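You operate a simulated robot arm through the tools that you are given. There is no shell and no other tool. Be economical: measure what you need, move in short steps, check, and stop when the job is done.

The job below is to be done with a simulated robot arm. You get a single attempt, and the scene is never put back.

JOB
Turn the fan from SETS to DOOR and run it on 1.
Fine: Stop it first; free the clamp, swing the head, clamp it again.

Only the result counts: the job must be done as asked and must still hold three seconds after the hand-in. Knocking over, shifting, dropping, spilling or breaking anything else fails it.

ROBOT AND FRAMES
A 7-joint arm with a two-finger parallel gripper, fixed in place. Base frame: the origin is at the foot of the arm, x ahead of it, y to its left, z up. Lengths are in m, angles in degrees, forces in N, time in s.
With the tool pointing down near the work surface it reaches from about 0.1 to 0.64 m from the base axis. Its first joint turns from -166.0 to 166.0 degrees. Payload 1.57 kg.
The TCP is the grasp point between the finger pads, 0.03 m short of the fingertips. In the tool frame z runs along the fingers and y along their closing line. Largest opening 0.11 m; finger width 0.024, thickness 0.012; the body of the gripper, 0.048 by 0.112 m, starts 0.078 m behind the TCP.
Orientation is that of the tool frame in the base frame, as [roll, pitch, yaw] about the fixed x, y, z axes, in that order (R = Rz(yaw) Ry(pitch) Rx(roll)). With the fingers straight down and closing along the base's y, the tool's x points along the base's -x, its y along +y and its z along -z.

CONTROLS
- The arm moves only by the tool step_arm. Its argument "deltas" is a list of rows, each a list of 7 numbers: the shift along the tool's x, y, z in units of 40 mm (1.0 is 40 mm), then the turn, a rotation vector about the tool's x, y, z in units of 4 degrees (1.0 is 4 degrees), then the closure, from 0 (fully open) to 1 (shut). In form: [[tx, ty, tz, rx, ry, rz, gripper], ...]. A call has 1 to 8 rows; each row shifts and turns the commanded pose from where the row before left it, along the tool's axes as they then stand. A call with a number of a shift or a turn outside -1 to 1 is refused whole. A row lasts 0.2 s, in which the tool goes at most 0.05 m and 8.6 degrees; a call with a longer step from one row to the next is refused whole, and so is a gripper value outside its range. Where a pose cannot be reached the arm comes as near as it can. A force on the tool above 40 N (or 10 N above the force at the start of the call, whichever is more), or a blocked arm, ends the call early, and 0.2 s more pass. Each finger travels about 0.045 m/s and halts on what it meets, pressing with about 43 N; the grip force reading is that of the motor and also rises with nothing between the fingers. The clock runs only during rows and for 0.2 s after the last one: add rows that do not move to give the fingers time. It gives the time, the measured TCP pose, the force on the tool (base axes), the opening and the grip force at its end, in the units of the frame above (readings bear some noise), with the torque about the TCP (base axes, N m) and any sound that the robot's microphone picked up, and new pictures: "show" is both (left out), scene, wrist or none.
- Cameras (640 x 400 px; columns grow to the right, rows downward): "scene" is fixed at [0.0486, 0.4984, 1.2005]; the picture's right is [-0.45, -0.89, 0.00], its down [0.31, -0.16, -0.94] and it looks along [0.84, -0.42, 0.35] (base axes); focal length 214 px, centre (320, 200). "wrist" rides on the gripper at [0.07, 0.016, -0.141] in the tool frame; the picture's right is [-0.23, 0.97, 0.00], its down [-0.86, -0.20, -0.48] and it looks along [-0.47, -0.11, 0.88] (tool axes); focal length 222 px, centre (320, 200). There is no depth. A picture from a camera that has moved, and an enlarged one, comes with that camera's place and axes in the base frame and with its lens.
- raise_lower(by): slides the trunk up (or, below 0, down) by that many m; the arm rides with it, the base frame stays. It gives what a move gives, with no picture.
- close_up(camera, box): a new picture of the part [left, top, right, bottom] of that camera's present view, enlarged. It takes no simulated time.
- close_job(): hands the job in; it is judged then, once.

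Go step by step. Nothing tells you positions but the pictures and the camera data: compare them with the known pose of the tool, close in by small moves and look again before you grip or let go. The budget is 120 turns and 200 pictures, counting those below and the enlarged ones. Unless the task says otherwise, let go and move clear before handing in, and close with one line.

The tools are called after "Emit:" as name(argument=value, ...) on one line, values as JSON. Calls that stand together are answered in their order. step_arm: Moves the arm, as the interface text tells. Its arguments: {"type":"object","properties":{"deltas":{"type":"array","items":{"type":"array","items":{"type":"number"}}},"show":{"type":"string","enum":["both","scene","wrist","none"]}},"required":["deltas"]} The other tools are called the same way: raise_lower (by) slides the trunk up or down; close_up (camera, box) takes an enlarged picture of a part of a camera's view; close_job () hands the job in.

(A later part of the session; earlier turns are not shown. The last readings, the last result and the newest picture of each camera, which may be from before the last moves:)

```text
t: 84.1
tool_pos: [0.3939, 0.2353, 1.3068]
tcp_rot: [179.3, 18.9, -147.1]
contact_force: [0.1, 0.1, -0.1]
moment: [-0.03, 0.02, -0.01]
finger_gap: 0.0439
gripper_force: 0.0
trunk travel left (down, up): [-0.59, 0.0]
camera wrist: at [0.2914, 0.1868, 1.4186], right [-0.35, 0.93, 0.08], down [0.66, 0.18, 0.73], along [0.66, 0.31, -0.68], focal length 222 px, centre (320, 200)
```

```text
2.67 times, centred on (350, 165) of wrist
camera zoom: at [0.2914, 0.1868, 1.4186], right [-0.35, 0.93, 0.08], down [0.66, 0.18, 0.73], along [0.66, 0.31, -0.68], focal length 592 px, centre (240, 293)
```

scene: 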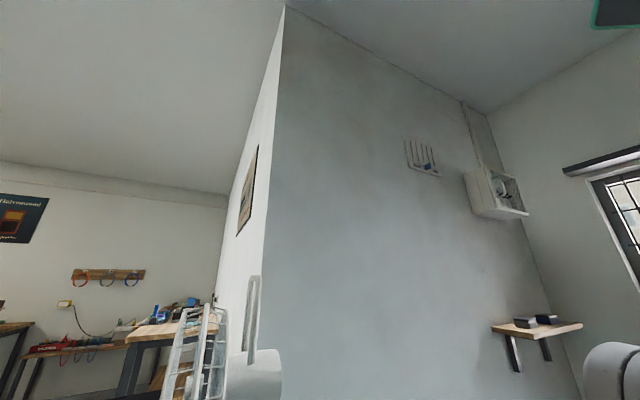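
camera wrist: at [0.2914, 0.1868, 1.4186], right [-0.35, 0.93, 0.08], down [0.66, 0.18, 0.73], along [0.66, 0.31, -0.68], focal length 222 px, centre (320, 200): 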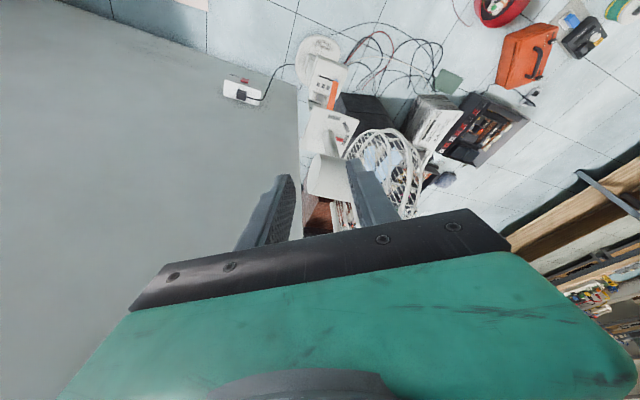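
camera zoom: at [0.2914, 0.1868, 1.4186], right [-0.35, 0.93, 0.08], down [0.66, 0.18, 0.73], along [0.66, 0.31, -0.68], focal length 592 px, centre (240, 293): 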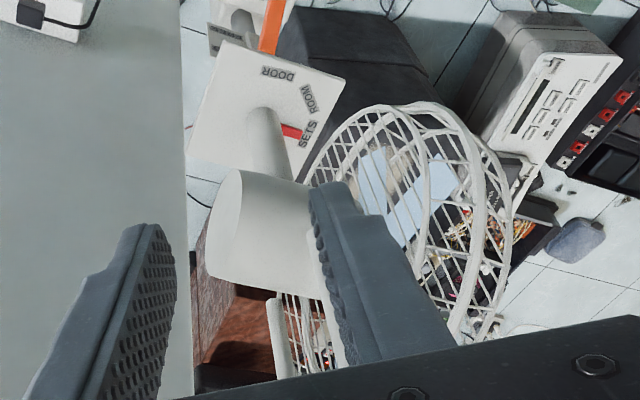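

Part of the hoop is hidden by a finger. I'll shift left so it falls between the fingers.

Emit:
step_arm(deltas=[[0, 0.9, 0, 0, -1, 0, 0], [0, 0.9, 0, 0, -1, 0, 0], [0, 0, 0, 0, -1, 0, 0]], show="wrist")

Emit:
close_up(camera="wrist", box=[220, 90, 440, 240])

```text
t: 84.9
tool_pos: [0.3547, 0.2966, 1.3085]
tcp_rot: [179.3, 31.0, -147.5]
contact_force: [1.2, -0.2, 0.0]
moment: [0.02, -0.01, 0.06]
finger_gap: 0.1099
gripper_force: 0.1
trunk travel left (down, up): [-0.59, 0.0]
camera wrist: at [0.2337, 0.2366, 1.3946], right [-0.37, 0.92, 0.13], down [0.52, 0.09, 0.85], along [0.77, 0.38, -0.51], focal length 222 px, centre (320, 200)
```

wrist: 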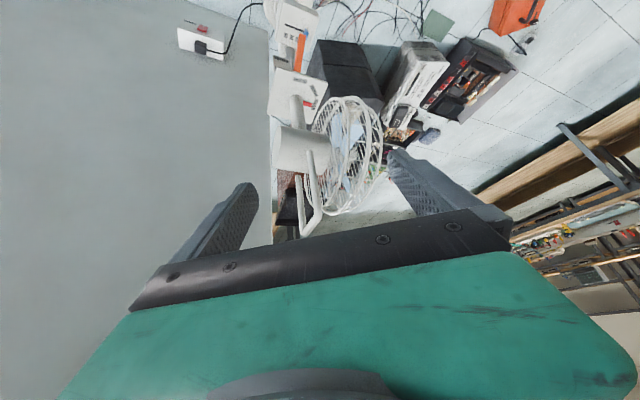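

```text
2.67 times, centred on (330, 165) of wrist
camera zoom: at [0.2337, 0.2366, 1.3946], right [-0.37, 0.92, 0.13], down [0.52, 0.09, 0.85], along [0.77, 0.38, -0.51], focal length 592 px, centre (293, 293)
```

zoom: 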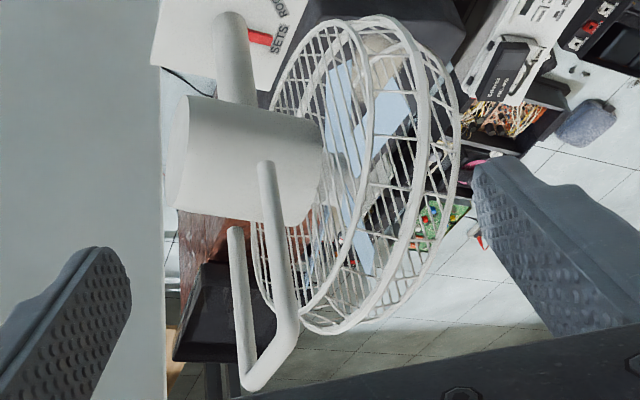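

The hoop is clear now: front leg at about (0.573, 0.397), rear leg at (0.668, 0.398), top bar near z 1.20, so the pivot is at about (0.62, 0.398). I'll go to a pre-grasp pose in front of the front leg.

Emit:
step_arm(deltas=[[0, 0, 0, 0, -1, 0, 0.3], [0, 0, 0, 0, -1, 0, 0.55], [-0.48, -0.165, 0.9, 0, 0, 0, 0.55], [-0.48, -0.165, 0.9, 0, 0, 0, 0.55], [-0.48, -0.165, 0.9, 0, 0, 0, 0.55], [-0.48, -0.165, 0.9, 0, 0, 0, 0.55], [-0.3, -0.1, 0.5, 0, 0, 0, 0.55]], show="wrist")

Emit:
close_up(camera="wrist", box=[220, 90, 440, 240])

```text
t: 86.5
tool_pos: [0.5166, 0.3673, 1.2363]
tcp_rot: [179.2, 39.0, -147.5]
contact_force: [-0.1, -0.1, 0.1]
moment: [-0.01, 0.0, 0.02]
finger_gap: 0.0495
gripper_force: 0.0
trunk travel left (down, up): [-0.59, 0.0]
camera wrist: at [0.3869, 0.3023, 1.3045], right [-0.38, 0.91, 0.15], down [0.42, 0.02, 0.91], along [0.82, 0.41, -0.39], focal length 222 px, centre (320, 200)
```

wrist: 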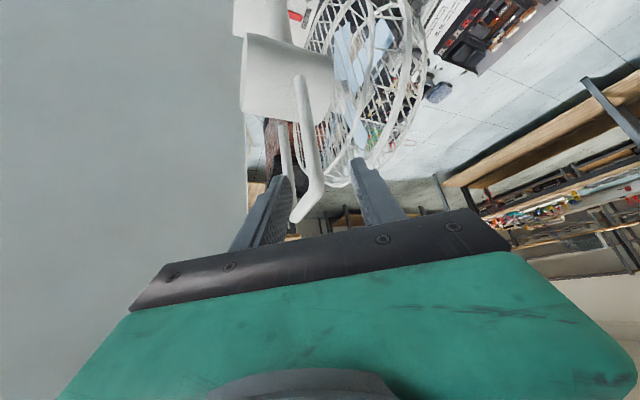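

```text
2.67 times, centred on (330, 165) of wrist
camera zoom: at [0.3869, 0.3023, 1.3045], right [-0.38, 0.91, 0.15], down [0.42, 0.02, 0.91], along [0.82, 0.41, -0.39], focal length 592 px, centre (293, 293)
```

zoom: 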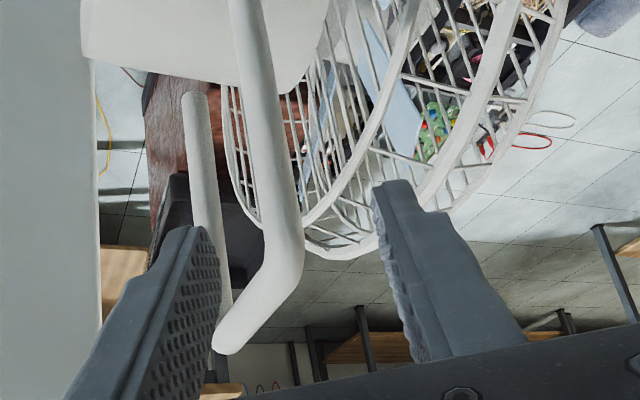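

The front leg lies centred between the fingers. I'll advance onto it and close.

Emit:
step_arm(deltas=[[-0.04, -0.04, 0.79, 0, 0, 0, 0.55], [-0.04, -0.04, 0.79, 0, 0, 0, 0.55], [-0.04, -0.04, 0.79, 0, 0, 0, 0.55], [0, 0, 0, 0, 0, 0, 0.75], [0, 0, 0, 0, 0, 0, 0.9], [0, 0, 0, 0, 0, 0, 0.9]], show="wrist")

Emit:
close_up(camera="wrist", box=[220, 90, 440, 240])

```text
t: 87.9
tool_pos: [0.5724, 0.3966, 1.1655]
tcp_rot: [179.1, 38.8, -147.6]
contact_force: [5.1, -7.2, 1.7]
moment: [-0.17, -0.11, 0.05]
finger_gap: 0.0196
gripper_force: 4.1
trunk travel left (down, up): [-0.59, 0.0]
camera wrist: at [0.4425, 0.3318, 1.2332], right [-0.38, 0.91, 0.15], down [0.42, 0.02, 0.91], along [0.82, 0.41, -0.39], focal length 222 px, centre (320, 200)
```

wrist: 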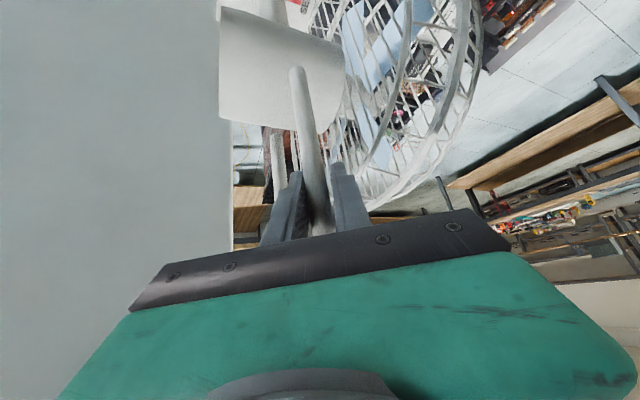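

```text
2.67 times, centred on (330, 165) of wrist
camera zoom: at [0.4425, 0.3318, 1.2332], right [-0.38, 0.91, 0.15], down [0.42, 0.02, 0.91], along [0.82, 0.41, -0.39], focal length 592 px, centre (293, 293)
```

zoom: 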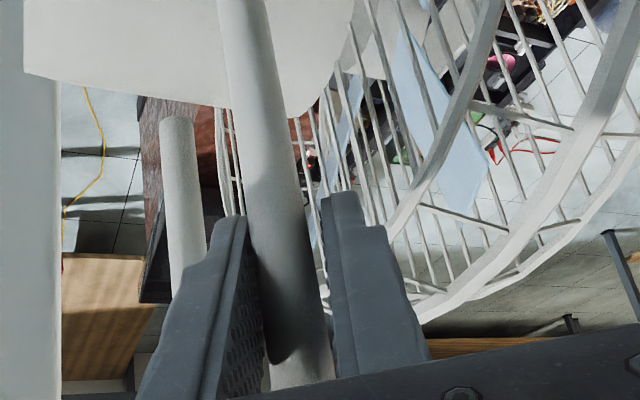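

The leg is held. I'll guide it along an arc around the pivot, starting with 30°.

Emit:
step_arm(deltas=[[0, 0, 0, 0, 0, 0, 0.82], [0.1, -0.28, -0.083, 0, 0, 0, 0.82], [0.04, -0.31, -0.034, 0, 0, 0, 0.82]], show="wrist")

Emit:
close_up(camera="scene", box=[0, 399, 640, 400])

```text
t: 88.7
tool_pos: [0.5764, 0.3727, 1.1649]
tcp_rot: [179.2, 38.8, -147.3]
contact_force: [-10.8, 4.8, 1.5]
moment: [0.08, 0.05, 0.38]
finger_gap: 0.0282
gripper_force: 3.9
trunk travel left (down, up): [-0.59, 0.0]
camera wrist: at [0.4466, 0.3071, 1.2326], right [-0.38, 0.91, 0.15], down [0.42, 0.02, 0.91], along [0.82, 0.41, -0.39], focal length 222 px, centre (320, 200)
```

wrist: 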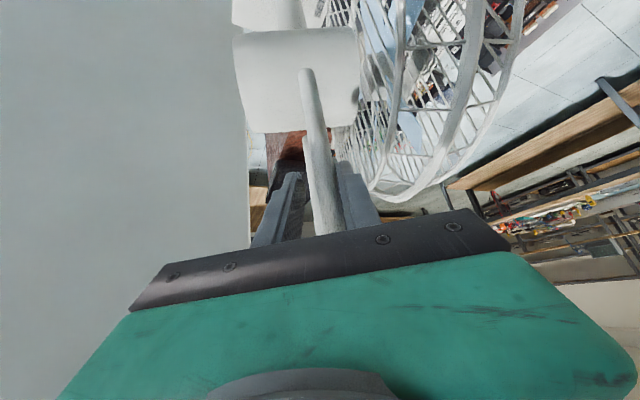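

```text
1.00 times, centred on (320, 400) of scene (not enlarged: the box is as wide or as high as the picture)
camera zoom: at [0.0486, 0.4984, 1.2005], right [-0.45, -0.89, 0.0], down [0.31, -0.16, -0.94], along [0.84, -0.42, 0.35], focal length 214 px, centre (320, 0)
```

zoom: 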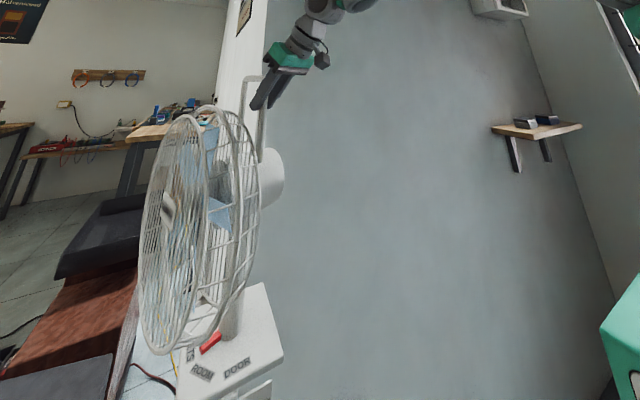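

The head turns freely. I'll continue the arc.

Emit:
step_arm(deltas=[[-0.02, -0.31, 0.017, 0, 0, 0, 0.75], [-0.08, -0.29, 0.066, 0, 0, 0, 0.75]], show="wrist")

Emit:
close_up(camera="scene", box=[0, 399, 640, 400])

```text
t: 89.3
tool_pos: [0.5953, 0.3537, 1.1647]
tcp_rot: [179.3, 39.0, -147.7]
contact_force: [-0.4, 1.7, -0.5]
moment: [-0.13, -0.06, -0.12]
finger_gap: 0.0309
gripper_force: 1.6
trunk travel left (down, up): [-0.59, 0.0]
camera wrist: at [0.4663, 0.2889, 1.2322], right [-0.38, 0.91, 0.15], down [0.42, 0.02, 0.91], along [0.83, 0.41, -0.39], focal length 222 px, centre (320, 200)
```

wrist: 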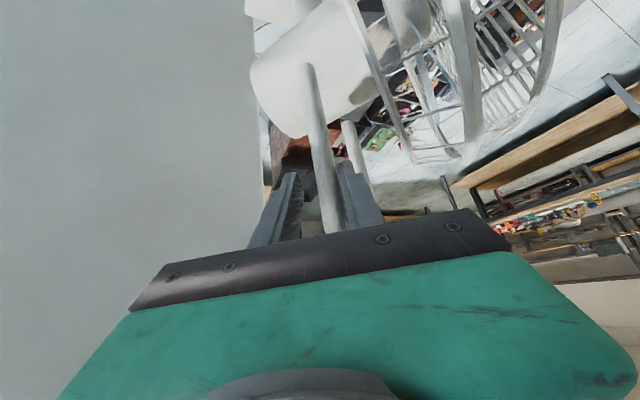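

```text
1.00 times, centred on (320, 400) of scene (not enlarged: the box is as wide or as high as the picture)
camera zoom: at [0.0486, 0.4984, 1.2005], right [-0.45, -0.89, 0.0], down [0.31, -0.16, -0.94], along [0.84, -0.42, 0.35], focal length 214 px, centre (320, 0)
```

zoom: 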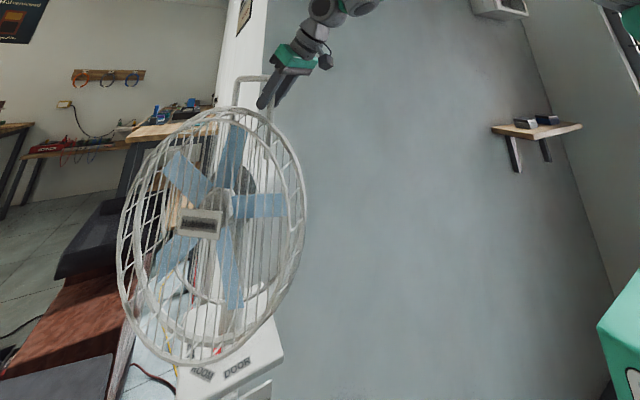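

About 55–60° done, with the blades standing still. I'll do the last 30°.

Emit:
step_arm(deltas=[[-0.14, -0.26, 0.11, 0, 0, 0, 0.75], [-0.185, -0.2, 0.15, 0, 0, 0, 0.75]], show="wrist")

Emit:
close_up(camera="scene", box=[0, 399, 640, 400])

```text
t: 89.9
tool_pos: [0.6201, 0.349, 1.1654]
tcp_rot: [179.2, 39.0, -147.7]
contact_force: [-2.2, 2.9, -3.1]
moment: [-0.09, -0.16, -0.02]
finger_gap: 0.031
gripper_force: 2.6
trunk travel left (down, up): [-0.59, 0.0]
camera wrist: at [0.4914, 0.2836, 1.2324], right [-0.38, 0.91, 0.15], down [0.42, 0.02, 0.91], along [0.82, 0.41, -0.39], focal length 222 px, centre (320, 200)
```

wrist: 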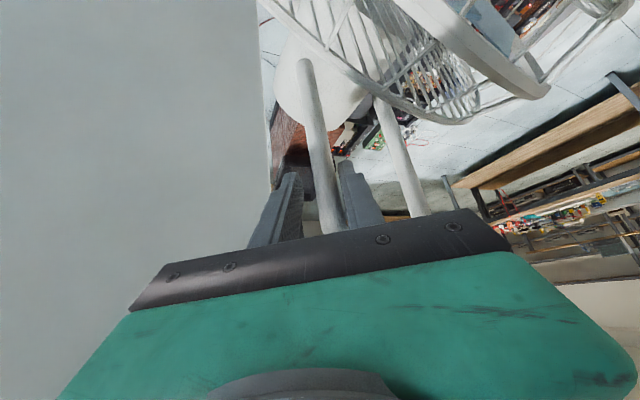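

```text
1.00 times, centred on (320, 400) of scene (not enlarged: the box is as wide or as high as the picture)
camera zoom: at [0.0486, 0.4984, 1.2005], right [-0.45, -0.89, 0.0], down [0.31, -0.16, -0.94], along [0.84, -0.42, 0.35], focal length 214 px, centre (320, 0)
```

zoom: 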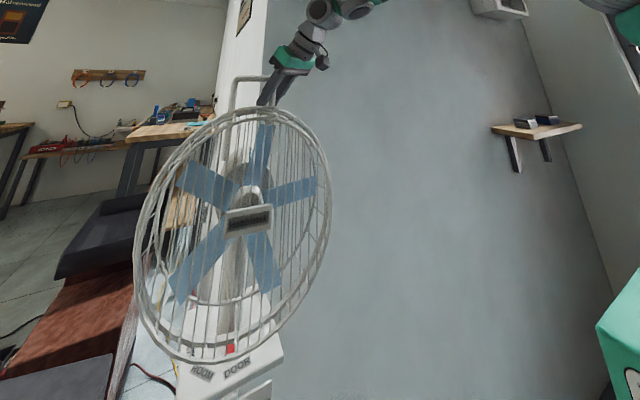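

The pointer appears near DOOR. I'll open, withdraw along the tool axis and check the angle closely.

Emit:
step_arm(deltas=[[0, 0, 0, 0, 0, 0, 0.55], [0, 0, 0, 0, 0, 0, 0.55], [0, 0, -0.8, 0, 0, 0, 0.55], [0, 0, -0.8, 0, 0, 0, 0.55], [0, 0, -0.8, 0, 0, 0, 0.4], [0, -0.5, -0.8, 0, 0, 0, 0.2], [0, -0.8, -0.8, 0, 0, 0, 0]], show="wrist")

Emit:
close_up(camera="wrist", box=[240, 0, 480, 200])

Emit:
close_up(camera="scene", box=[0, 399, 640, 400])

```text
t: 91.5
tool_pos: [0.5649, 0.2506, 1.2877]
tcp_rot: [179.2, 38.9, -147.5]
contact_force: [-1.1, 0.2, 0.4]
moment: [-0.02, 0.0, 0.03]
finger_gap: 0.11
gripper_force: 0.0
trunk travel left (down, up): [-0.59, 0.0]
camera wrist: at [0.4349, 0.1846, 1.3551], right [-0.38, 0.91, 0.15], down [0.42, 0.02, 0.91], along [0.82, 0.41, -0.39], focal length 222 px, centre (320, 200)
```

wrist: 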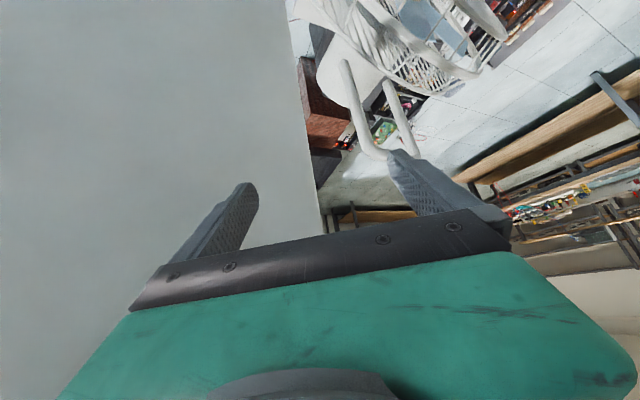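

```text
2.00 times, centred on (360, 100) of wrist
camera zoom: at [0.4349, 0.1846, 1.3551], right [-0.38, 0.91, 0.15], down [0.42, 0.02, 0.91], along [0.82, 0.41, -0.39], focal length 444 px, centre (240, 400)
```

zoom: 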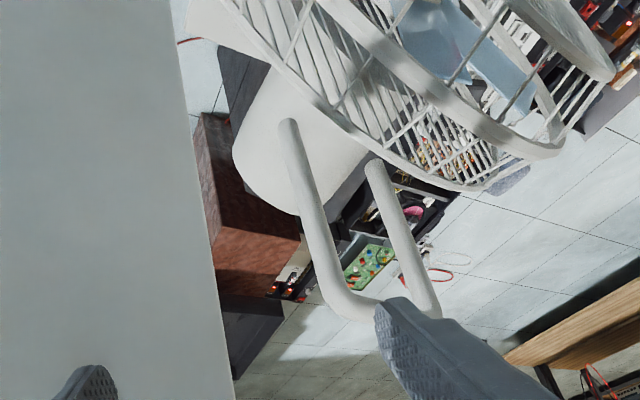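

```text
1.00 times, centred on (320, 400) of scene (not enlarged: the box is as wide or as high as the picture)
camera zoom: at [0.0486, 0.4984, 1.2005], right [-0.45, -0.89, 0.0], down [0.31, -0.16, -0.94], along [0.84, -0.42, 0.35], focal length 214 px, centre (320, 0)
```

zoom: 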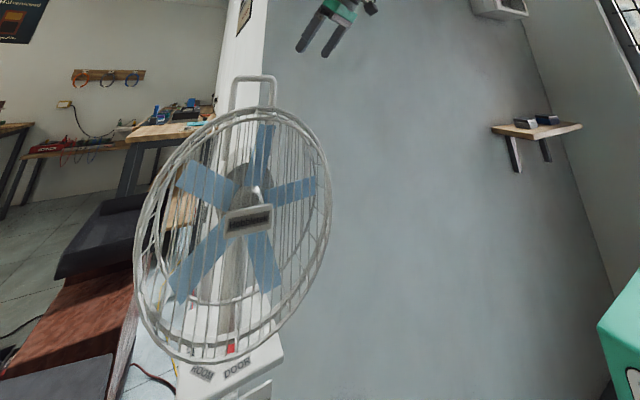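

The head faces about −x. To judge the pointer precisely I'll look from the right side, behind the cage.

Emit:
step_arm(deltas=[[0.51, -0.52, 0.36, -0.59, 0, -0.73, 0], [0.51, -0.52, 0.36, -0.59, 0, -0.73, 0], [0.51, -0.52, 0.36, -0.59, 0, -0.73, 0], [0.51, -0.52, 0.36, -0.59, 0, -0.73, 0], [0.51, -0.52, 0.36, -0.59, 0, -0.73, 0], [0.51, -0.52, 0.36, -0.59, 0, -0.73, 0], [0.51, -0.52, 0.36, -0.59, 0, -0.73, 0], [0.51, -0.52, 0.36, -0.59, 0, -0.73, 0]], show="wrist")

```text
t: 93.3
tool_pos: [0.6433, 0.095, 1.0979]
tcp_rot: [179.3, 39.3, -117.3]
contact_force: [-0.3, 0.8, 0.7]
moment: [0.01, -0.02, 0.01]
finger_gap: 0.1098
gripper_force: 0.0
trunk travel left (down, up): [-0.59, 0.0]
camera wrist: at [0.5638, -0.0259, 1.1639], right [-0.79, 0.6, 0.15], down [0.35, 0.23, 0.91], along [0.51, 0.77, -0.39], focal length 222 px, centre (320, 200)
```

wrist: 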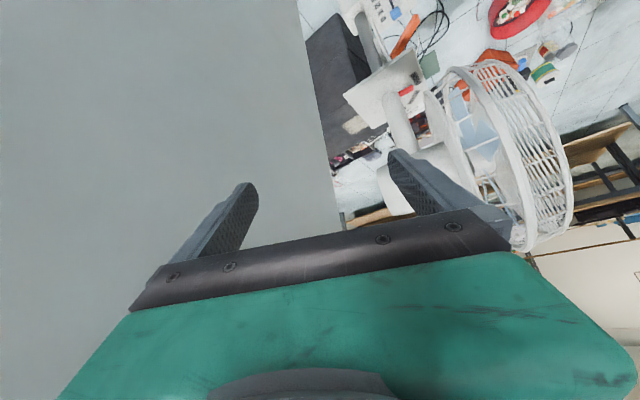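

The plate and pointer are visible from here, so I'll zoom in.

Emit:
close_up(camera="wrist", box=[340, 40, 450, 130])

Emit:
close_up(camera="wrist", box=[330, 0, 450, 90])

```text
4.44 times, centred on (395, 85) of wrist
camera zoom: at [0.5638, -0.0259, 1.1639], right [-0.79, 0.6, 0.15], down [0.35, 0.23, 0.91], along [0.51, 0.77, -0.39], focal length 987 px, centre (-13, 711)
```

zoom: 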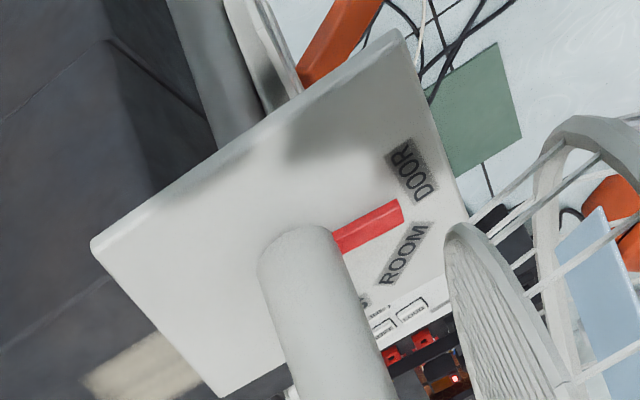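

```text
4.44 times, centred on (390, 45) of wrist
camera zoom: at [0.5638, -0.0259, 1.1639], right [-0.79, 0.6, 0.15], down [0.35, 0.23, 0.91], along [0.51, 0.77, -0.39], focal length 987 px, centre (9, 889)
```

zoom: 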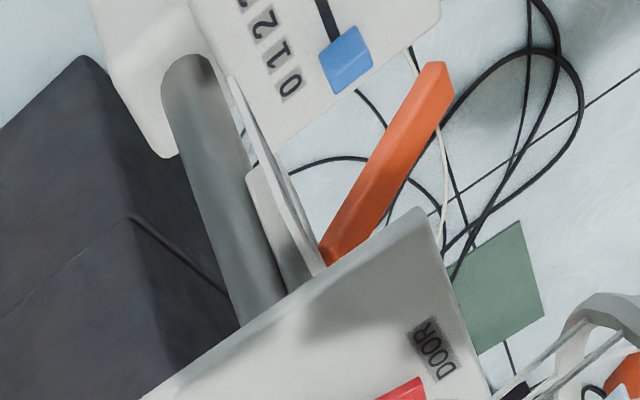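

The pointer is about 11° short of DOOR (the hoop had play in the fingers). I'll go back and nudge the leg a bit further.

Emit:
step_arm(deltas=[[-0.51, 0.52, -0.36, 0.59, 0, 0.73, 0], [-0.51, 0.52, -0.36, 0.59, 0, 0.73, 0], [-0.51, 0.52, -0.36, 0.59, 0, 0.73, 0], [-0.51, 0.52, -0.36, 0.59, 0, 0.73, 0], [-0.51, 0.52, -0.36, 0.59, 0, 0.73, 0], [-0.51, 0.52, -0.36, 0.59, 0, 0.73, 0], [-0.51, 0.52, -0.36, 0.59, 0, 0.73, 0.3], [-0.51, 0.52, -0.36, 0.59, 0, 0.73, 0.55]], show="wrist")

Emit:
close_up(camera="wrist", box=[240, 0, 480, 200])

```text
t: 95.1
tool_pos: [0.5562, 0.2424, 1.2928]
tcp_rot: [179.3, 38.8, -147.6]
contact_force: [0.4, -0.2, 0.4]
moment: [0.03, -0.02, -0.03]
finger_gap: 0.0598
gripper_force: 0.3
trunk travel left (down, up): [-0.59, 0.0]
camera wrist: at [0.427, 0.1773, 1.3591], right [-0.38, 0.91, 0.15], down [0.42, 0.02, 0.91], along [0.82, 0.41, -0.39], focal length 222 px, centre (320, 200)
```

wrist: 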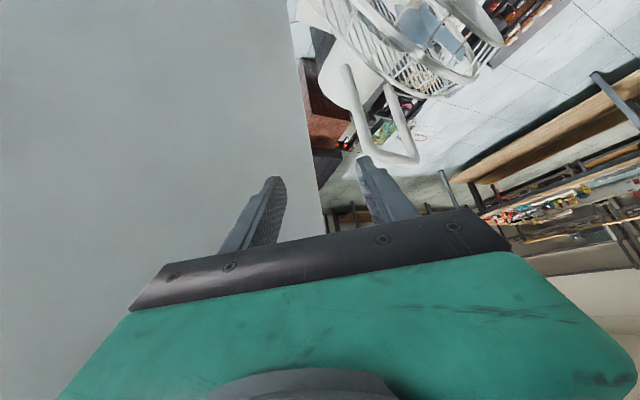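

```text
2.00 times, centred on (360, 100) of wrist
camera zoom: at [0.427, 0.1773, 1.3591], right [-0.38, 0.91, 0.15], down [0.42, 0.02, 0.91], along [0.82, 0.41, -0.39], focal length 444 px, centre (240, 400)
```

zoom: 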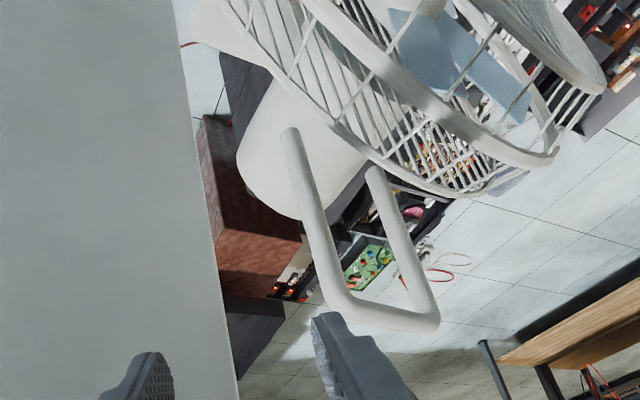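

The leg is at (0.612, 0.349). I'll regrasp it, turn about 12° more, release and back off.

Emit:
step_arm(deltas=[[-0.005, 0.5, 0.71, 0, 0, 0, 0.55], [-0.005, 0.5, 0.71, 0, 0, 0, 0.55], [-0.005, 0.5, 0.71, 0, 0, 0, 0.55], [0, 0, 1, 0, 0, 0, 0.55], [0, 0, 1, 0, 0, 0, 0.55], [0, 0, 0, 0, 0, 0, 0.8], [0, 0, 0, 0, 0, 0, 0.9], [0, 0, 0, 0, 0, 0, 0.9]], show="wrist")

```text
t: 96.9
tool_pos: [0.6106, 0.3508, 1.1641]
tcp_rot: [179.1, 38.9, -147.7]
contact_force: [4.0, -9.5, 1.8]
moment: [-0.12, -0.2, 0.01]
finger_gap: 0.02
gripper_force: 4.6
trunk travel left (down, up): [-0.59, 0.0]
camera wrist: at [0.4807, 0.2862, 1.2312], right [-0.38, 0.91, 0.15], down [0.42, 0.02, 0.91], along [0.82, 0.41, -0.39], focal length 222 px, centre (320, 200)
```

wrist: 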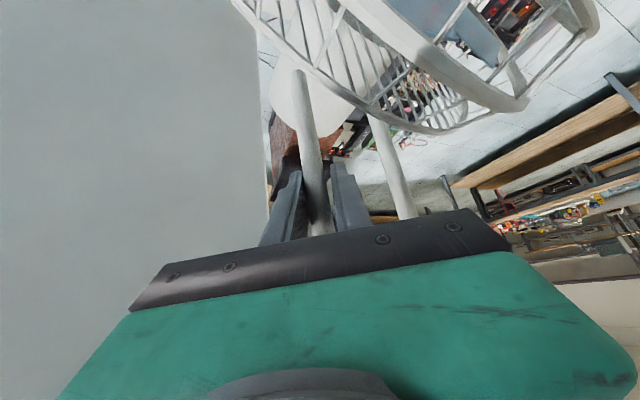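

Emit:
step_arm(deltas=[[-0.09, -0.074, 0.073, 0, 0, 0, 0.9], [-0.09, -0.074, 0.073, 0, 0, 0, 0.9], [0, 0, 0, 0, 0, 0, 0.9], [0, 0, 0, 0, 0, 0, 0.55], [0, 0, 0, 0, 0, 0, 0.55], [0, 0, -1, 0, 0, 0, 0.55], [0, 0, -1, 0, 0, 0, 0.55], [0, -0.5, -0.7, 0, 0, 0, 0.55]], show="none")

Emit:
step_arm(deltas=[[0, -0.7, -0.7, 0, 0, 0, 0.3], [0.51, -0.52, 0.36, -0.67, 0, -0.83, 0], [0.51, -0.52, 0.36, -0.67, 0, -0.83, 0], [0.51, -0.52, 0.36, -0.67, 0, -0.83, 0], [0.51, -0.52, 0.36, -0.67, 0, -0.83, 0], [0.51, -0.52, 0.36, -0.67, 0, -0.83, 0], [0.51, -0.52, 0.36, -0.67, 0, -0.83, 0], [0.51, -0.52, 0.36, -0.67, 0, -0.83, 0]], show="wrist")

Emit:
close_up(camera="wrist", box=[340, 40, 450, 130])

```text
t: 98.7
tool_pos: [0.5737, 0.298, 1.244]
tcp_rot: [179.3, 39.0, -147.5]
contact_force: [-0.2, 0.0, -1.0]
moment: [0.02, 0.01, -0.01]
finger_gap: 0.0495
gripper_force: 0.0
trunk travel left (down, up): [-0.59, 0.0]
```

```text
t: 100.5
tool_pos: [0.6473, 0.132, 1.097]
tcp_rot: [179.3, 39.3, -117.5]
contact_force: [0.3, 0.3, -0.3]
moment: [-0.01, 0.04, 0.0]
finger_gap: 0.1098
gripper_force: 0.0
trunk travel left (down, up): [-0.59, 0.0]
camera wrist: at [0.566, 0.0113, 1.1642], right [-0.79, 0.6, 0.15], down [0.35, 0.23, 0.91], along [0.51, 0.77, -0.39], focal length 222 px, centre (320, 200)
```

wrist: 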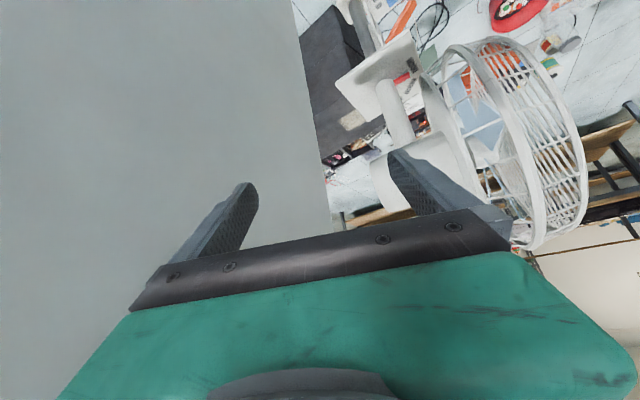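

```text
4.44 times, centred on (395, 85) of wrist
camera zoom: at [0.566, 0.0113, 1.1642], right [-0.79, 0.6, 0.15], down [0.35, 0.23, 0.91], along [0.51, 0.77, -0.39], focal length 987 px, centre (-13, 711)
```

zoom: 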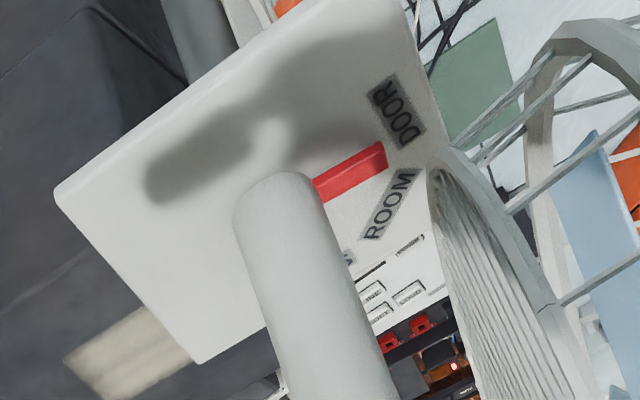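

Now the pointer reads about 171°; DOOR is 180°. The grip slips along the tool, so I'll repeat with a bit more push.

Emit:
step_arm(deltas=[[-0.51, 0.52, -0.36, 0.67, 0, 0.83, 0], [-0.51, 0.52, -0.36, 0.67, 0, 0.83, 0], [-0.51, 0.52, -0.36, 0.67, 0, 0.83, 0], [-0.51, 0.52, -0.36, 0.67, 0, 0.83, 0], [-0.51, 0.52, -0.36, 0.67, 0, 0.83, 0.2], [-0.51, 0.52, -0.36, 0.67, 0, 0.83, 0.4], [-0.51, 0.52, -0.36, 0.67, 0, 0.83, 0.55]], show="wrist")

```text
t: 102.1
tool_pos: [0.5646, 0.2571, 1.2655]
tcp_rot: [179.2, 39.0, -147.6]
contact_force: [0.3, -0.1, 0.4]
moment: [0.01, -0.01, 0.02]
finger_gap: 0.0494
gripper_force: 0.0
trunk travel left (down, up): [-0.59, 0.0]
camera wrist: at [0.4346, 0.1935, 1.3334], right [-0.38, 0.91, 0.15], down [0.42, 0.02, 0.91], along [0.82, 0.41, -0.39], focal length 222 px, centre (320, 200)
```

wrist: 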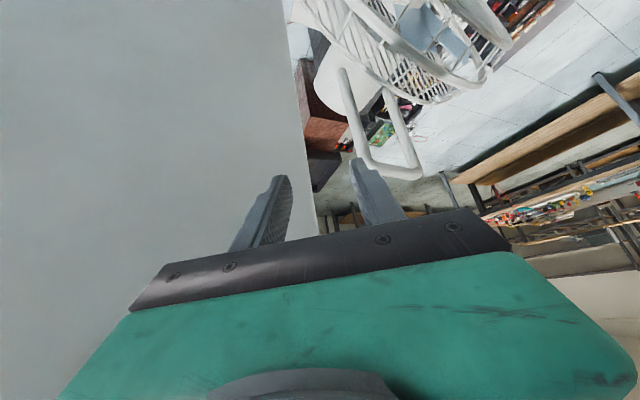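

Emit:
step_arm(deltas=[[-0.1, 0.64, 0.7, 0, 0, 0, 0.55], [-0.1, 0.64, 0.7, 0, 0, 0, 0.55], [0, 0, 1, 0, 0, 0, 0.55], [0, 0, 1, 0, 0, 0, 0.55], [0, 0, 0, 0, 0, 0, 0.8], [0, 0, 0, 0, 0, 0, 0.9], [0, 0, 0, 0, 0, 0, 0.9]], show="none")

Emit:
step_arm(deltas=[[-0.13, -0.11, 0.1, 0, 0, 0, 0.9], [-0.13, -0.11, 0.1, 0, 0, 0, 0.9], [0, 0, 0, 0, 0, 0, 0.9]], show="wrist")

Emit:
close_up(camera="scene", box=[0, 399, 640, 400])

```text
t: 103.7
tool_pos: [0.6134, 0.3521, 1.1629]
tcp_rot: [179.2, 38.9, -147.6]
contact_force: [4.1, -5.8, -1.0]
moment: [-0.59, -0.55, -0.04]
finger_gap: 0.0165
gripper_force: 20.2
trunk travel left (down, up): [-0.59, 0.0]
```

```text
t: 104.5
tool_pos: [0.6235, 0.3526, 1.1634]
tcp_rot: [179.2, 38.4, -147.1]
contact_force: [-33.9, -4.1, -13.5]
moment: [-0.91, -1.15, 0.0]
finger_gap: 0.0163
gripper_force: 31.9
trunk travel left (down, up): [-0.59, 0.0]
camera wrist: at [0.4954, 0.2871, 1.2309], right [-0.39, 0.91, 0.15], down [0.43, 0.03, 0.9], along [0.82, 0.41, -0.4], focal length 222 px, centre (320, 200)
```

wrist: 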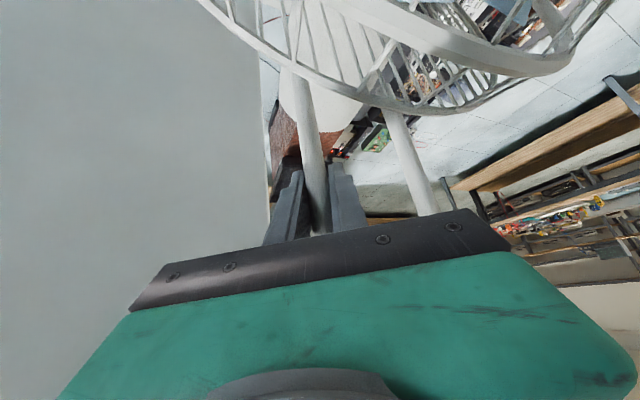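

```text
1.00 times, centred on (320, 400) of scene (not enlarged: the box is as wide or as high as the picture)
camera zoom: at [0.0486, 0.4984, 1.2005], right [-0.45, -0.89, 0.0], down [0.31, -0.16, -0.94], along [0.84, -0.42, 0.35], focal length 214 px, centre (320, 0)
```

zoom: 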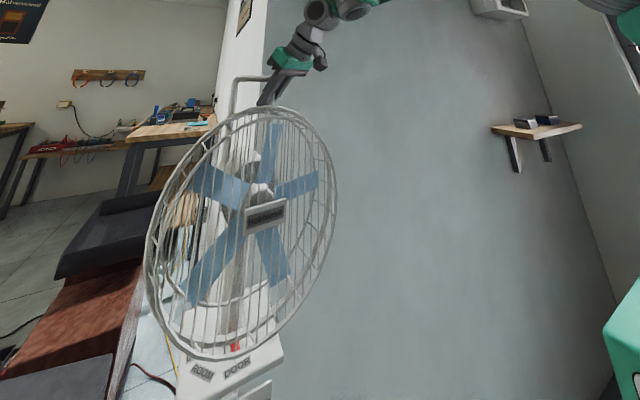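

The head moved on and now meets firm resistance (−34 N), probably the end stop. I'll release and check the pointer.

Emit:
step_arm(deltas=[[0, 0, 0, 0, 0, 0, 0.55], [0, 0, 0, 0, 0, 0, 0.55], [0, 0, -1, 0, 0, 0, 0.55], [0, 0, -1, 0, 0, 0, 0.55], [0, -0.5, -0.7, 0, 0, 0, 0.4], [0, -0.7, -0.7, 0, 0, 0, 0.2]], show="none")

Emit:
step_arm(deltas=[[0.51, -0.52, 0.36, -0.67, 0, -0.83, 0], [0.51, -0.52, 0.36, -0.67, 0, -0.83, 0], [0.51, -0.52, 0.36, -0.67, 0, -0.83, 0], [0.51, -0.52, 0.36, -0.67, 0, -0.83, 0], [0.51, -0.52, 0.36, -0.67, 0, -0.83, 0], [0.51, -0.52, 0.36, -0.67, 0, -0.83, 0], [0.51, -0.52, 0.36, -0.67, 0, -0.83, 0]], show="wrist")

Emit:
close_up(camera="wrist", box=[340, 40, 450, 130])

```text
t: 105.9
tool_pos: [0.5858, 0.2605, 1.2696]
tcp_rot: [179.3, 39.1, -147.5]
contact_force: [0.3, -0.3, -1.0]
moment: [0.04, -0.03, 0.01]
finger_gap: 0.088
gripper_force: 0.1
trunk travel left (down, up): [-0.59, 0.0]
```

```text
t: 107.5
tool_pos: [0.6528, 0.1294, 1.1029]
tcp_rot: [179.3, 39.3, -117.5]
contact_force: [0.0, 1.1, 0.3]
moment: [-0.03, -0.03, -0.01]
finger_gap: 0.11
gripper_force: 0.0
trunk travel left (down, up): [-0.59, 0.0]
camera wrist: at [0.5726, 0.0082, 1.169], right [-0.79, 0.6, 0.15], down [0.35, 0.23, 0.91], along [0.51, 0.77, -0.39], focal length 222 px, centre (320, 200)
```

wrist: 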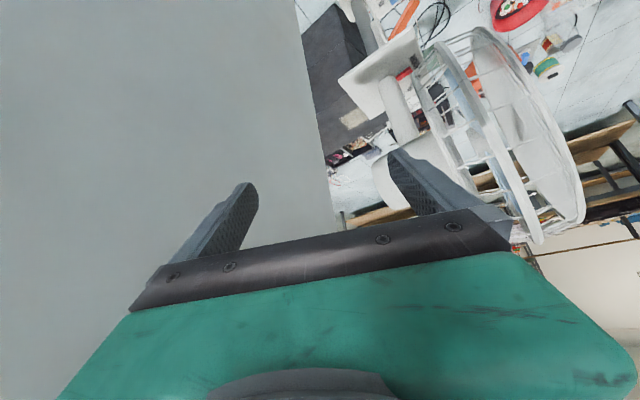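

```text
4.44 times, centred on (395, 85) of wrist
camera zoom: at [0.5726, 0.0082, 1.169], right [-0.79, 0.6, 0.15], down [0.35, 0.23, 0.91], along [0.51, 0.77, -0.39], focal length 987 px, centre (-13, 711)
```

zoom: 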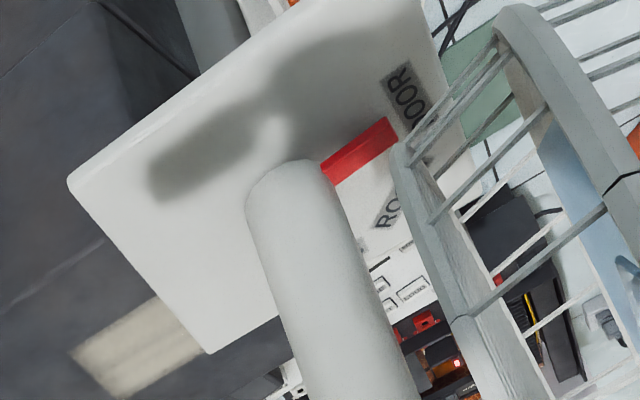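

The pointer now reads about 178°, on DOOR. Next I'll re-clamp. I'll go back in front, turn forward and straighten down before descending.

Emit:
step_arm(deltas=[[0.27, 0.06, -0.09, 0.629, 0, 0.777, 0.5], [0.27, 0.06, -0.09, 0.629, 0, 0.777, 1], [0.27, 0.06, -0.09, 0.629, 0, 0.777, 1], [0.27, 0.06, -0.09, 0.629, 0, 0.777, 1], [0.27, 0.06, -0.09, 0.629, 0, 0.777, 1], [0.27, 0.06, -0.09, 0.629, 0, 0.777, 1], [0.27, 0.06, -0.09, 0.629, 0, 0.777, 1], [0.27, 0.06, -0.09, 0.629, 0, 0.777, 1]], show="none")

Emit:
step_arm(deltas=[[0, 0, 0, 0.629, 0, 0.777, 1], [0, 0, 0, 0.629, 0, 0.777, 1], [0, 0, 0, 0.629, 0, 0.777, 1], [0, 0, 0, 0.629, 0, 0.777, 1], [0, 0, 0, 0, 1, 0, 1], [0, 0, 0, 0, 1, 0, 1], [0, 0, 0, 0, 1, 0, 1], [0, 0, 0, 0, 1, 0, 1]], show="none")

Emit:
step_arm(deltas=[[0.2, 0, 0.85, 0, 0, 0, 1], [0.2, 0, 0.85, 0, 0, 0, 1], [0.2, 0, 0.85, 0, 0, 0, 1]], show="wrist")

```text
t: 109.3
tool_pos: [0.5837, 0.0792, 1.0706]
tcp_rot: [179.3, 39.0, -149.7]
contact_force: [-0.6, -0.1, -0.1]
moment: [-0.02, 0.0, 0.0]
finger_gap: 0.0
gripper_force: 21.0
trunk travel left (down, up): [-0.59, 0.0]
```

```text
t: 111.1
tool_pos: [0.5839, 0.0798, 1.0708]
tcp_rot: [179.4, 22.7, -165.4]
contact_force: [0.1, 0.9, 0.1]
moment: [-0.01, 0.0, 0.0]
finger_gap: 0.0
gripper_force: 21.1
trunk travel left (down, up): [-0.59, 0.0]
```

```text
t: 111.9
tool_pos: [0.5985, 0.0866, 0.9664]
tcp_rot: [179.4, 22.7, -165.3]
contact_force: [0.1, -0.3, 0.5]
moment: [-0.02, -0.01, 0.02]
finger_gap: 0.0003
gripper_force: 21.1
trunk travel left (down, up): [-0.59, 0.0]
camera wrist: at [0.4791, 0.0699, 1.071], right [-0.05, 0.99, 0.1], down [0.64, -0.05, 0.77], along [0.77, 0.1, -0.63], focal length 222 px, centre (320, 200)
```

wrist: 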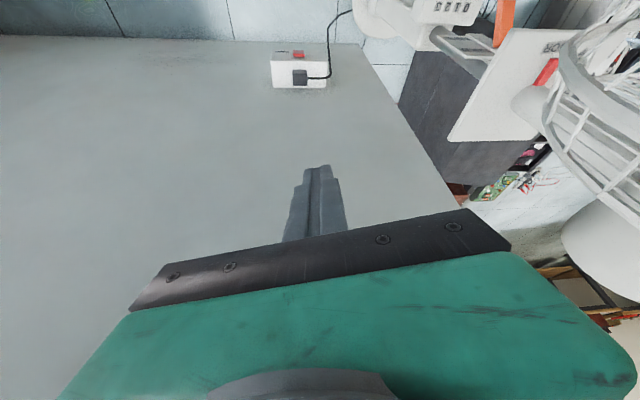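

Emit:
step_arm(deltas=[[0.33, 0, 0.88, 0, 0, 0, 1], [0.33, 0, 0.88, 0, 0, 0, 1], [0.33, 0, 0.5, 0, 0, 0, 1], [0, 0, 0, 0, -1, 0, 1], [0, 0, 0, 0, -1, 0, 1], [0, 0, 0, 0, -1, 0, 1], [0, 0, 0, 0, -1, 0, 1], [0, 0, 0, 0, -1, 0, 1]], show="none")

Emit:
raise_lower(by=-0.14)

Emit:
step_arm(deltas=[[0, 0, 0, 0, -1, 0, 1], [0, 0, 0, 0, -1, 0, 1], [0, 0, 0, 0, -1, 0, 1], [0, 0, 0, 0, -1, 0, 1], [0, 0, 0, 0, -1, 0, 1], [0, 0, 0, 0, -1, 0, 1], [0, 0, 0, 0, -1, 0, 1], [0, 0, 0, 0, -0.7, 0, 1]], show="wrist")

```text
t: 113.7
tool_pos: [0.599, 0.0859, 0.8693]
tcp_rot: [179.2, 42.9, -165.7]
contact_force: [-0.3, 0.7, -0.3]
moment: [0.01, -0.03, 0.01]
finger_gap: 0.0
gripper_force: 21.3
trunk travel left (down, up): [-0.59, 0.0]
```

```text
t: 115.4
tool_pos: [0.5984, 0.0861, 0.7296]
tcp_rot: [179.3, 42.8, -165.8]
contact_force: [0.2, -0.1, 0.3]
moment: [-0.01, -0.02, 0.0]
finger_gap: 0.0001
gripper_force: 21.6
trunk travel left (down, up): [-0.45, 0.14]
```

```text
t: 117.2
tool_pos: [0.5984, 0.0855, 0.7297]
tcp_rot: [178.1, 73.6, -167.0]
contact_force: [-0.3, 0.0, 0.9]
moment: [-0.01, -0.02, 0.03]
finger_gap: 0.0003
gripper_force: 21.7
trunk travel left (down, up): [-0.45, 0.14]
camera wrist: at [0.4425, 0.0618, 0.7036], right [-0.19, 0.96, 0.23], down [-0.16, -0.26, 0.95], along [0.97, 0.14, 0.2], focal length 222 px, centre (320, 200)
```

wrist: 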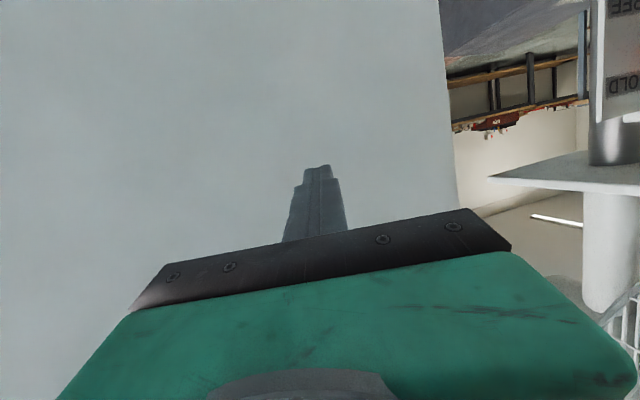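

I'm back in the low posture. I'll lower to below lever-tip height and then move left to in front of the clamp.

Emit:
step_arm(deltas=[[0.86, 0.35, 0, 0, 0, 0, 1], [0.86, 0.35, 0, 0, 0, 0, 1], [0.86, 0.35, 0, 0, 0, 0, 1], [0.86, 0.35, 0, 0, 0, 0, 1]], show="none")

Emit:
step_arm(deltas=[[0.12, 0.86, -0.08, -0.34, 0.01, -0.1, 1], [0.12, 0.86, -0.08, -0.34, 0.01, -0.1, 1], [0.12, 0.86, -0.08, -0.34, 0.01, -0.1, 1], [0.12, 0.86, -0.08, -0.34, 0.01, -0.1, 1], [0.12, 0.86, -0.08, -0.34, 0.01, -0.1, 1]], show="wrist")

```text
t: 118.2
tool_pos: [0.5488, 0.1331, 0.5978]
tcp_rot: [178.1, 73.6, -167.0]
contact_force: [-0.2, 0.1, -0.5]
moment: [0.0, 0.01, 0.01]
finger_gap: 0.0001
gripper_force: 21.5
trunk travel left (down, up): [-0.45, 0.14]
```

```text
t: 119.4
tool_pos: [0.4665, 0.2707, 0.5985]
tcp_rot: [178.2, 73.3, -159.7]
contact_force: [0.0, -0.1, -1.3]
moment: [-0.02, 0.01, 0.0]
finger_gap: 0.0
gripper_force: 20.9
out of reach, approached as far as the arm can: row 4, 5
trunk travel left (down, up): [-0.45, 0.14]
camera wrist: at [0.3148, 0.2277, 0.5729], right [-0.3, 0.93, 0.23], down [-0.12, -0.27, 0.95], along [0.95, 0.26, 0.19], focal length 222 px, centre (320, 200)
```

wrist: 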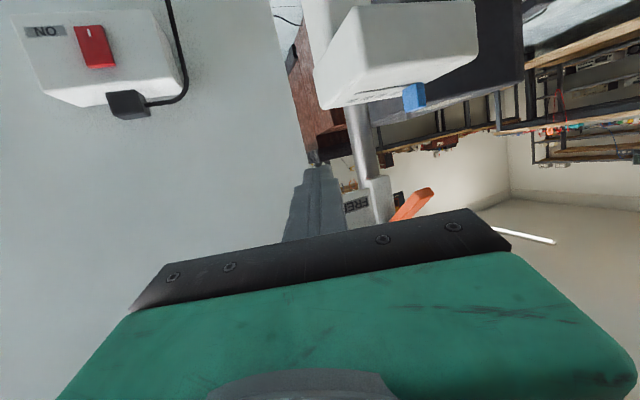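

The lever tip is at about (0.495, 0.39, 0.636). I'll slide the closed fingers under it from the right, at fingertip z≈0.59.

Emit:
step_arm(deltas=[[-0.14, 0.78, 0.49, 0, 0, 0, 1], [-0.14, 0.78, 0.49, 0, 0, 0, 1], [-0.14, 0.78, 0.49, 0, 0, 0, 1]], show="wrist")

Emit:
close_up(camera="wrist", box=[220, 80, 460, 230])

```text
t: 120.2
tool_pos: [0.4424, 0.2922, 0.6156]
tcp_rot: [178.1, 73.5, -160.0]
contact_force: [-0.9, 0.4, 0.1]
moment: [-0.01, -0.01, 0.03]
finger_gap: 0.0
gripper_force: 20.8
out of reach, approached as far as the arm can: row 1, 2, 3
trunk travel left (down, up): [-0.45, 0.14]
camera wrist: at [0.2914, 0.2487, 0.5888], right [-0.3, 0.93, 0.23], down [-0.12, -0.27, 0.95], along [0.95, 0.26, 0.2], focal length 222 px, centre (320, 200)
```

wrist: 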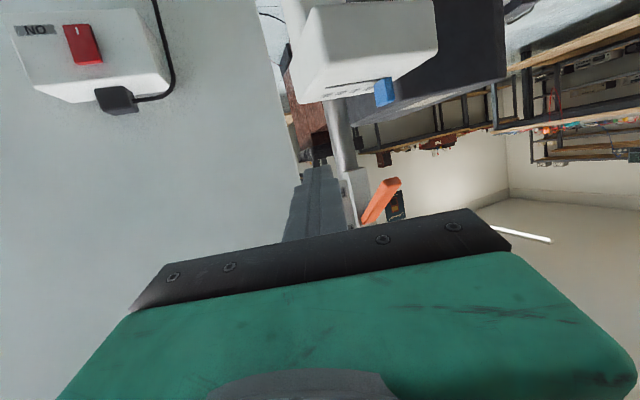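

```text
2.67 times, centred on (340, 155) of wrist
camera zoom: at [0.2914, 0.2487, 0.5888], right [-0.3, 0.93, 0.23], down [-0.12, -0.27, 0.95], along [0.95, 0.26, 0.2], focal length 592 px, centre (267, 320)
```

zoom: 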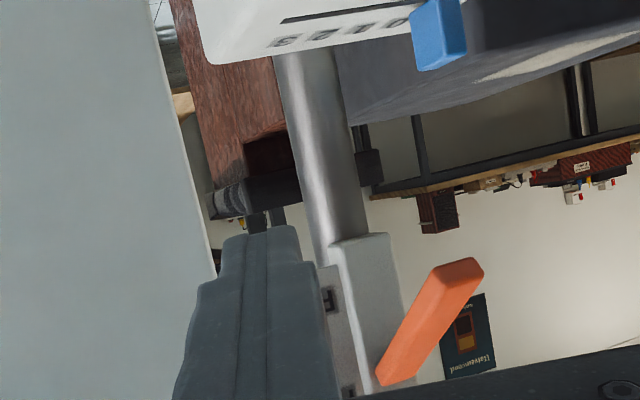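

The arm is stuck on a fold limit on the way. I'll raise the trunk a bit to unfold it and see where it settles.

Emit:
raise_lower(by=0.07)

Emit:
step_arm(deltas=[[0, 0, 0, 0, 0, 0, 1], [0.5, 0, 0.15, 0, 0, 0, 1], [0.5, 0, 0.15, 0, 0, 0, 1]], show="none")

```text
t: 121.2
tool_pos: [0.4417, 0.2918, 0.685]
tcp_rot: [178.1, 73.4, -159.9]
contact_force: [0.2, 0.2, -1.0]
moment: [-0.03, 0.02, -0.02]
finger_gap: 0.0004
gripper_force: 21.6
trunk travel left (down, up): [-0.52, 0.07]
```

```text
t: 122.0
tool_pos: [0.4337, 0.2863, 0.6431]
tcp_rot: [178.0, 73.5, -159.9]
contact_force: [-0.4, 0.7, 0.0]
moment: [0.05, -0.04, -0.03]
finger_gap: 0.0005
gripper_force: 21.1
out of reach, approached as far as the arm can: row 2, 3
trunk travel left (down, up): [-0.52, 0.07]
```

It's the wrist's bend limit when the forearm gets too vertical. I'll move outward first, then down, then left under the lever.

Emit:
step_arm(deltas=[[-0.22, 0.1, 0.74, 0, 0, 0, 1], [-0.22, 0.1, 0.74, 0, 0, 0, 1], [0.56, 0, 0.17, 0, 0, 0, 1], [0.56, 0, 0.17, 0, 0, 0, 1]], show="none")

Emit:
close_up(camera="wrist", box=[220, 40, 480, 230])

```text
t: 123.0
tool_pos: [0.4387, 0.2724, 0.6185]
tcp_rot: [177.9, 73.3, -159.9]
contact_force: [-0.3, -0.8, 0.1]
moment: [-0.03, 0.02, 0.03]
finger_gap: 0.0001
gripper_force: 21.0
out of reach, approached as far as the arm can: row 1, 2, 3, 4
trunk travel left (down, up): [-0.52, 0.07]
```

```text
2.11 times, centred on (350, 135) of wrist
camera zoom: at [0.2866, 0.2294, 0.5938], right [-0.3, 0.93, 0.23], down [-0.12, -0.27, 0.95], along [0.95, 0.26, 0.2], focal length 468 px, centre (257, 337)
```

zoom: 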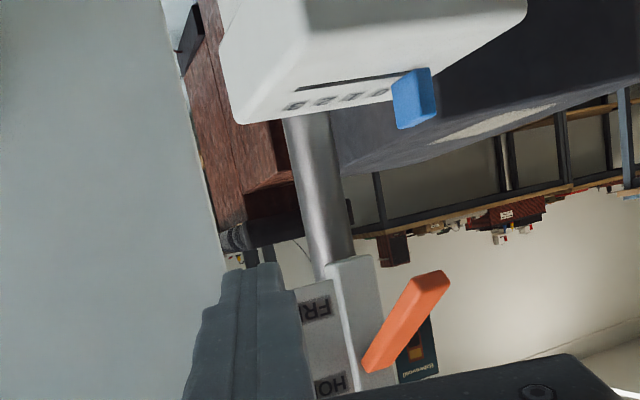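

I'll look at the arm's shape to see what's limiting it.

Emit:
close_up(camera="scene", box=[0, 399, 640, 400])

Emit:
close_up(camera="scene", box=[639, 0, 640, 400])

```text
1.00 times, centred on (320, 400) of scene (not enlarged: the box is as wide or as high as the picture)
camera zoom: at [0.0486, 0.4984, 1.2005], right [-0.45, -0.89, 0.0], down [0.31, -0.16, -0.94], along [0.84, -0.42, 0.35], focal length 214 px, centre (320, 0)
```

zoom: 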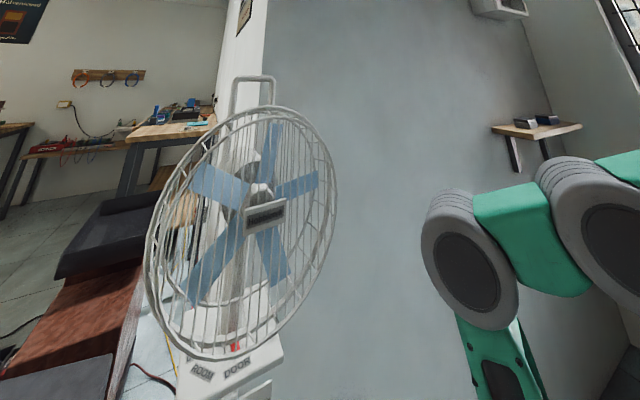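

```text
1.00 times, centred on (640, 200) of scene (not enlarged: the box is as wide or as high as the picture)
camera zoom: at [0.0486, 0.4984, 1.2005], right [-0.45, -0.89, 0.0], down [0.31, -0.16, -0.94], along [0.84, -0.42, 0.35], focal length 214 px, centre (0, 200)
```

zoom: 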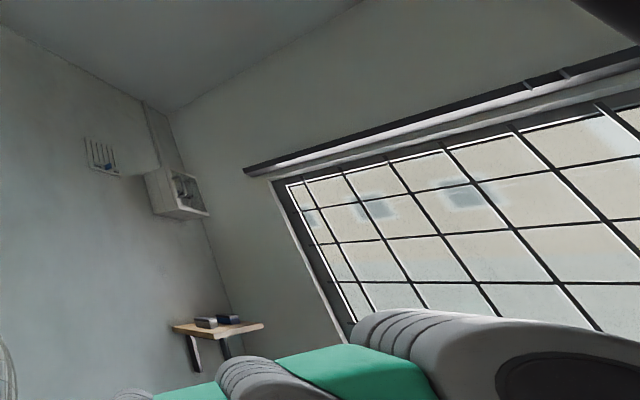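

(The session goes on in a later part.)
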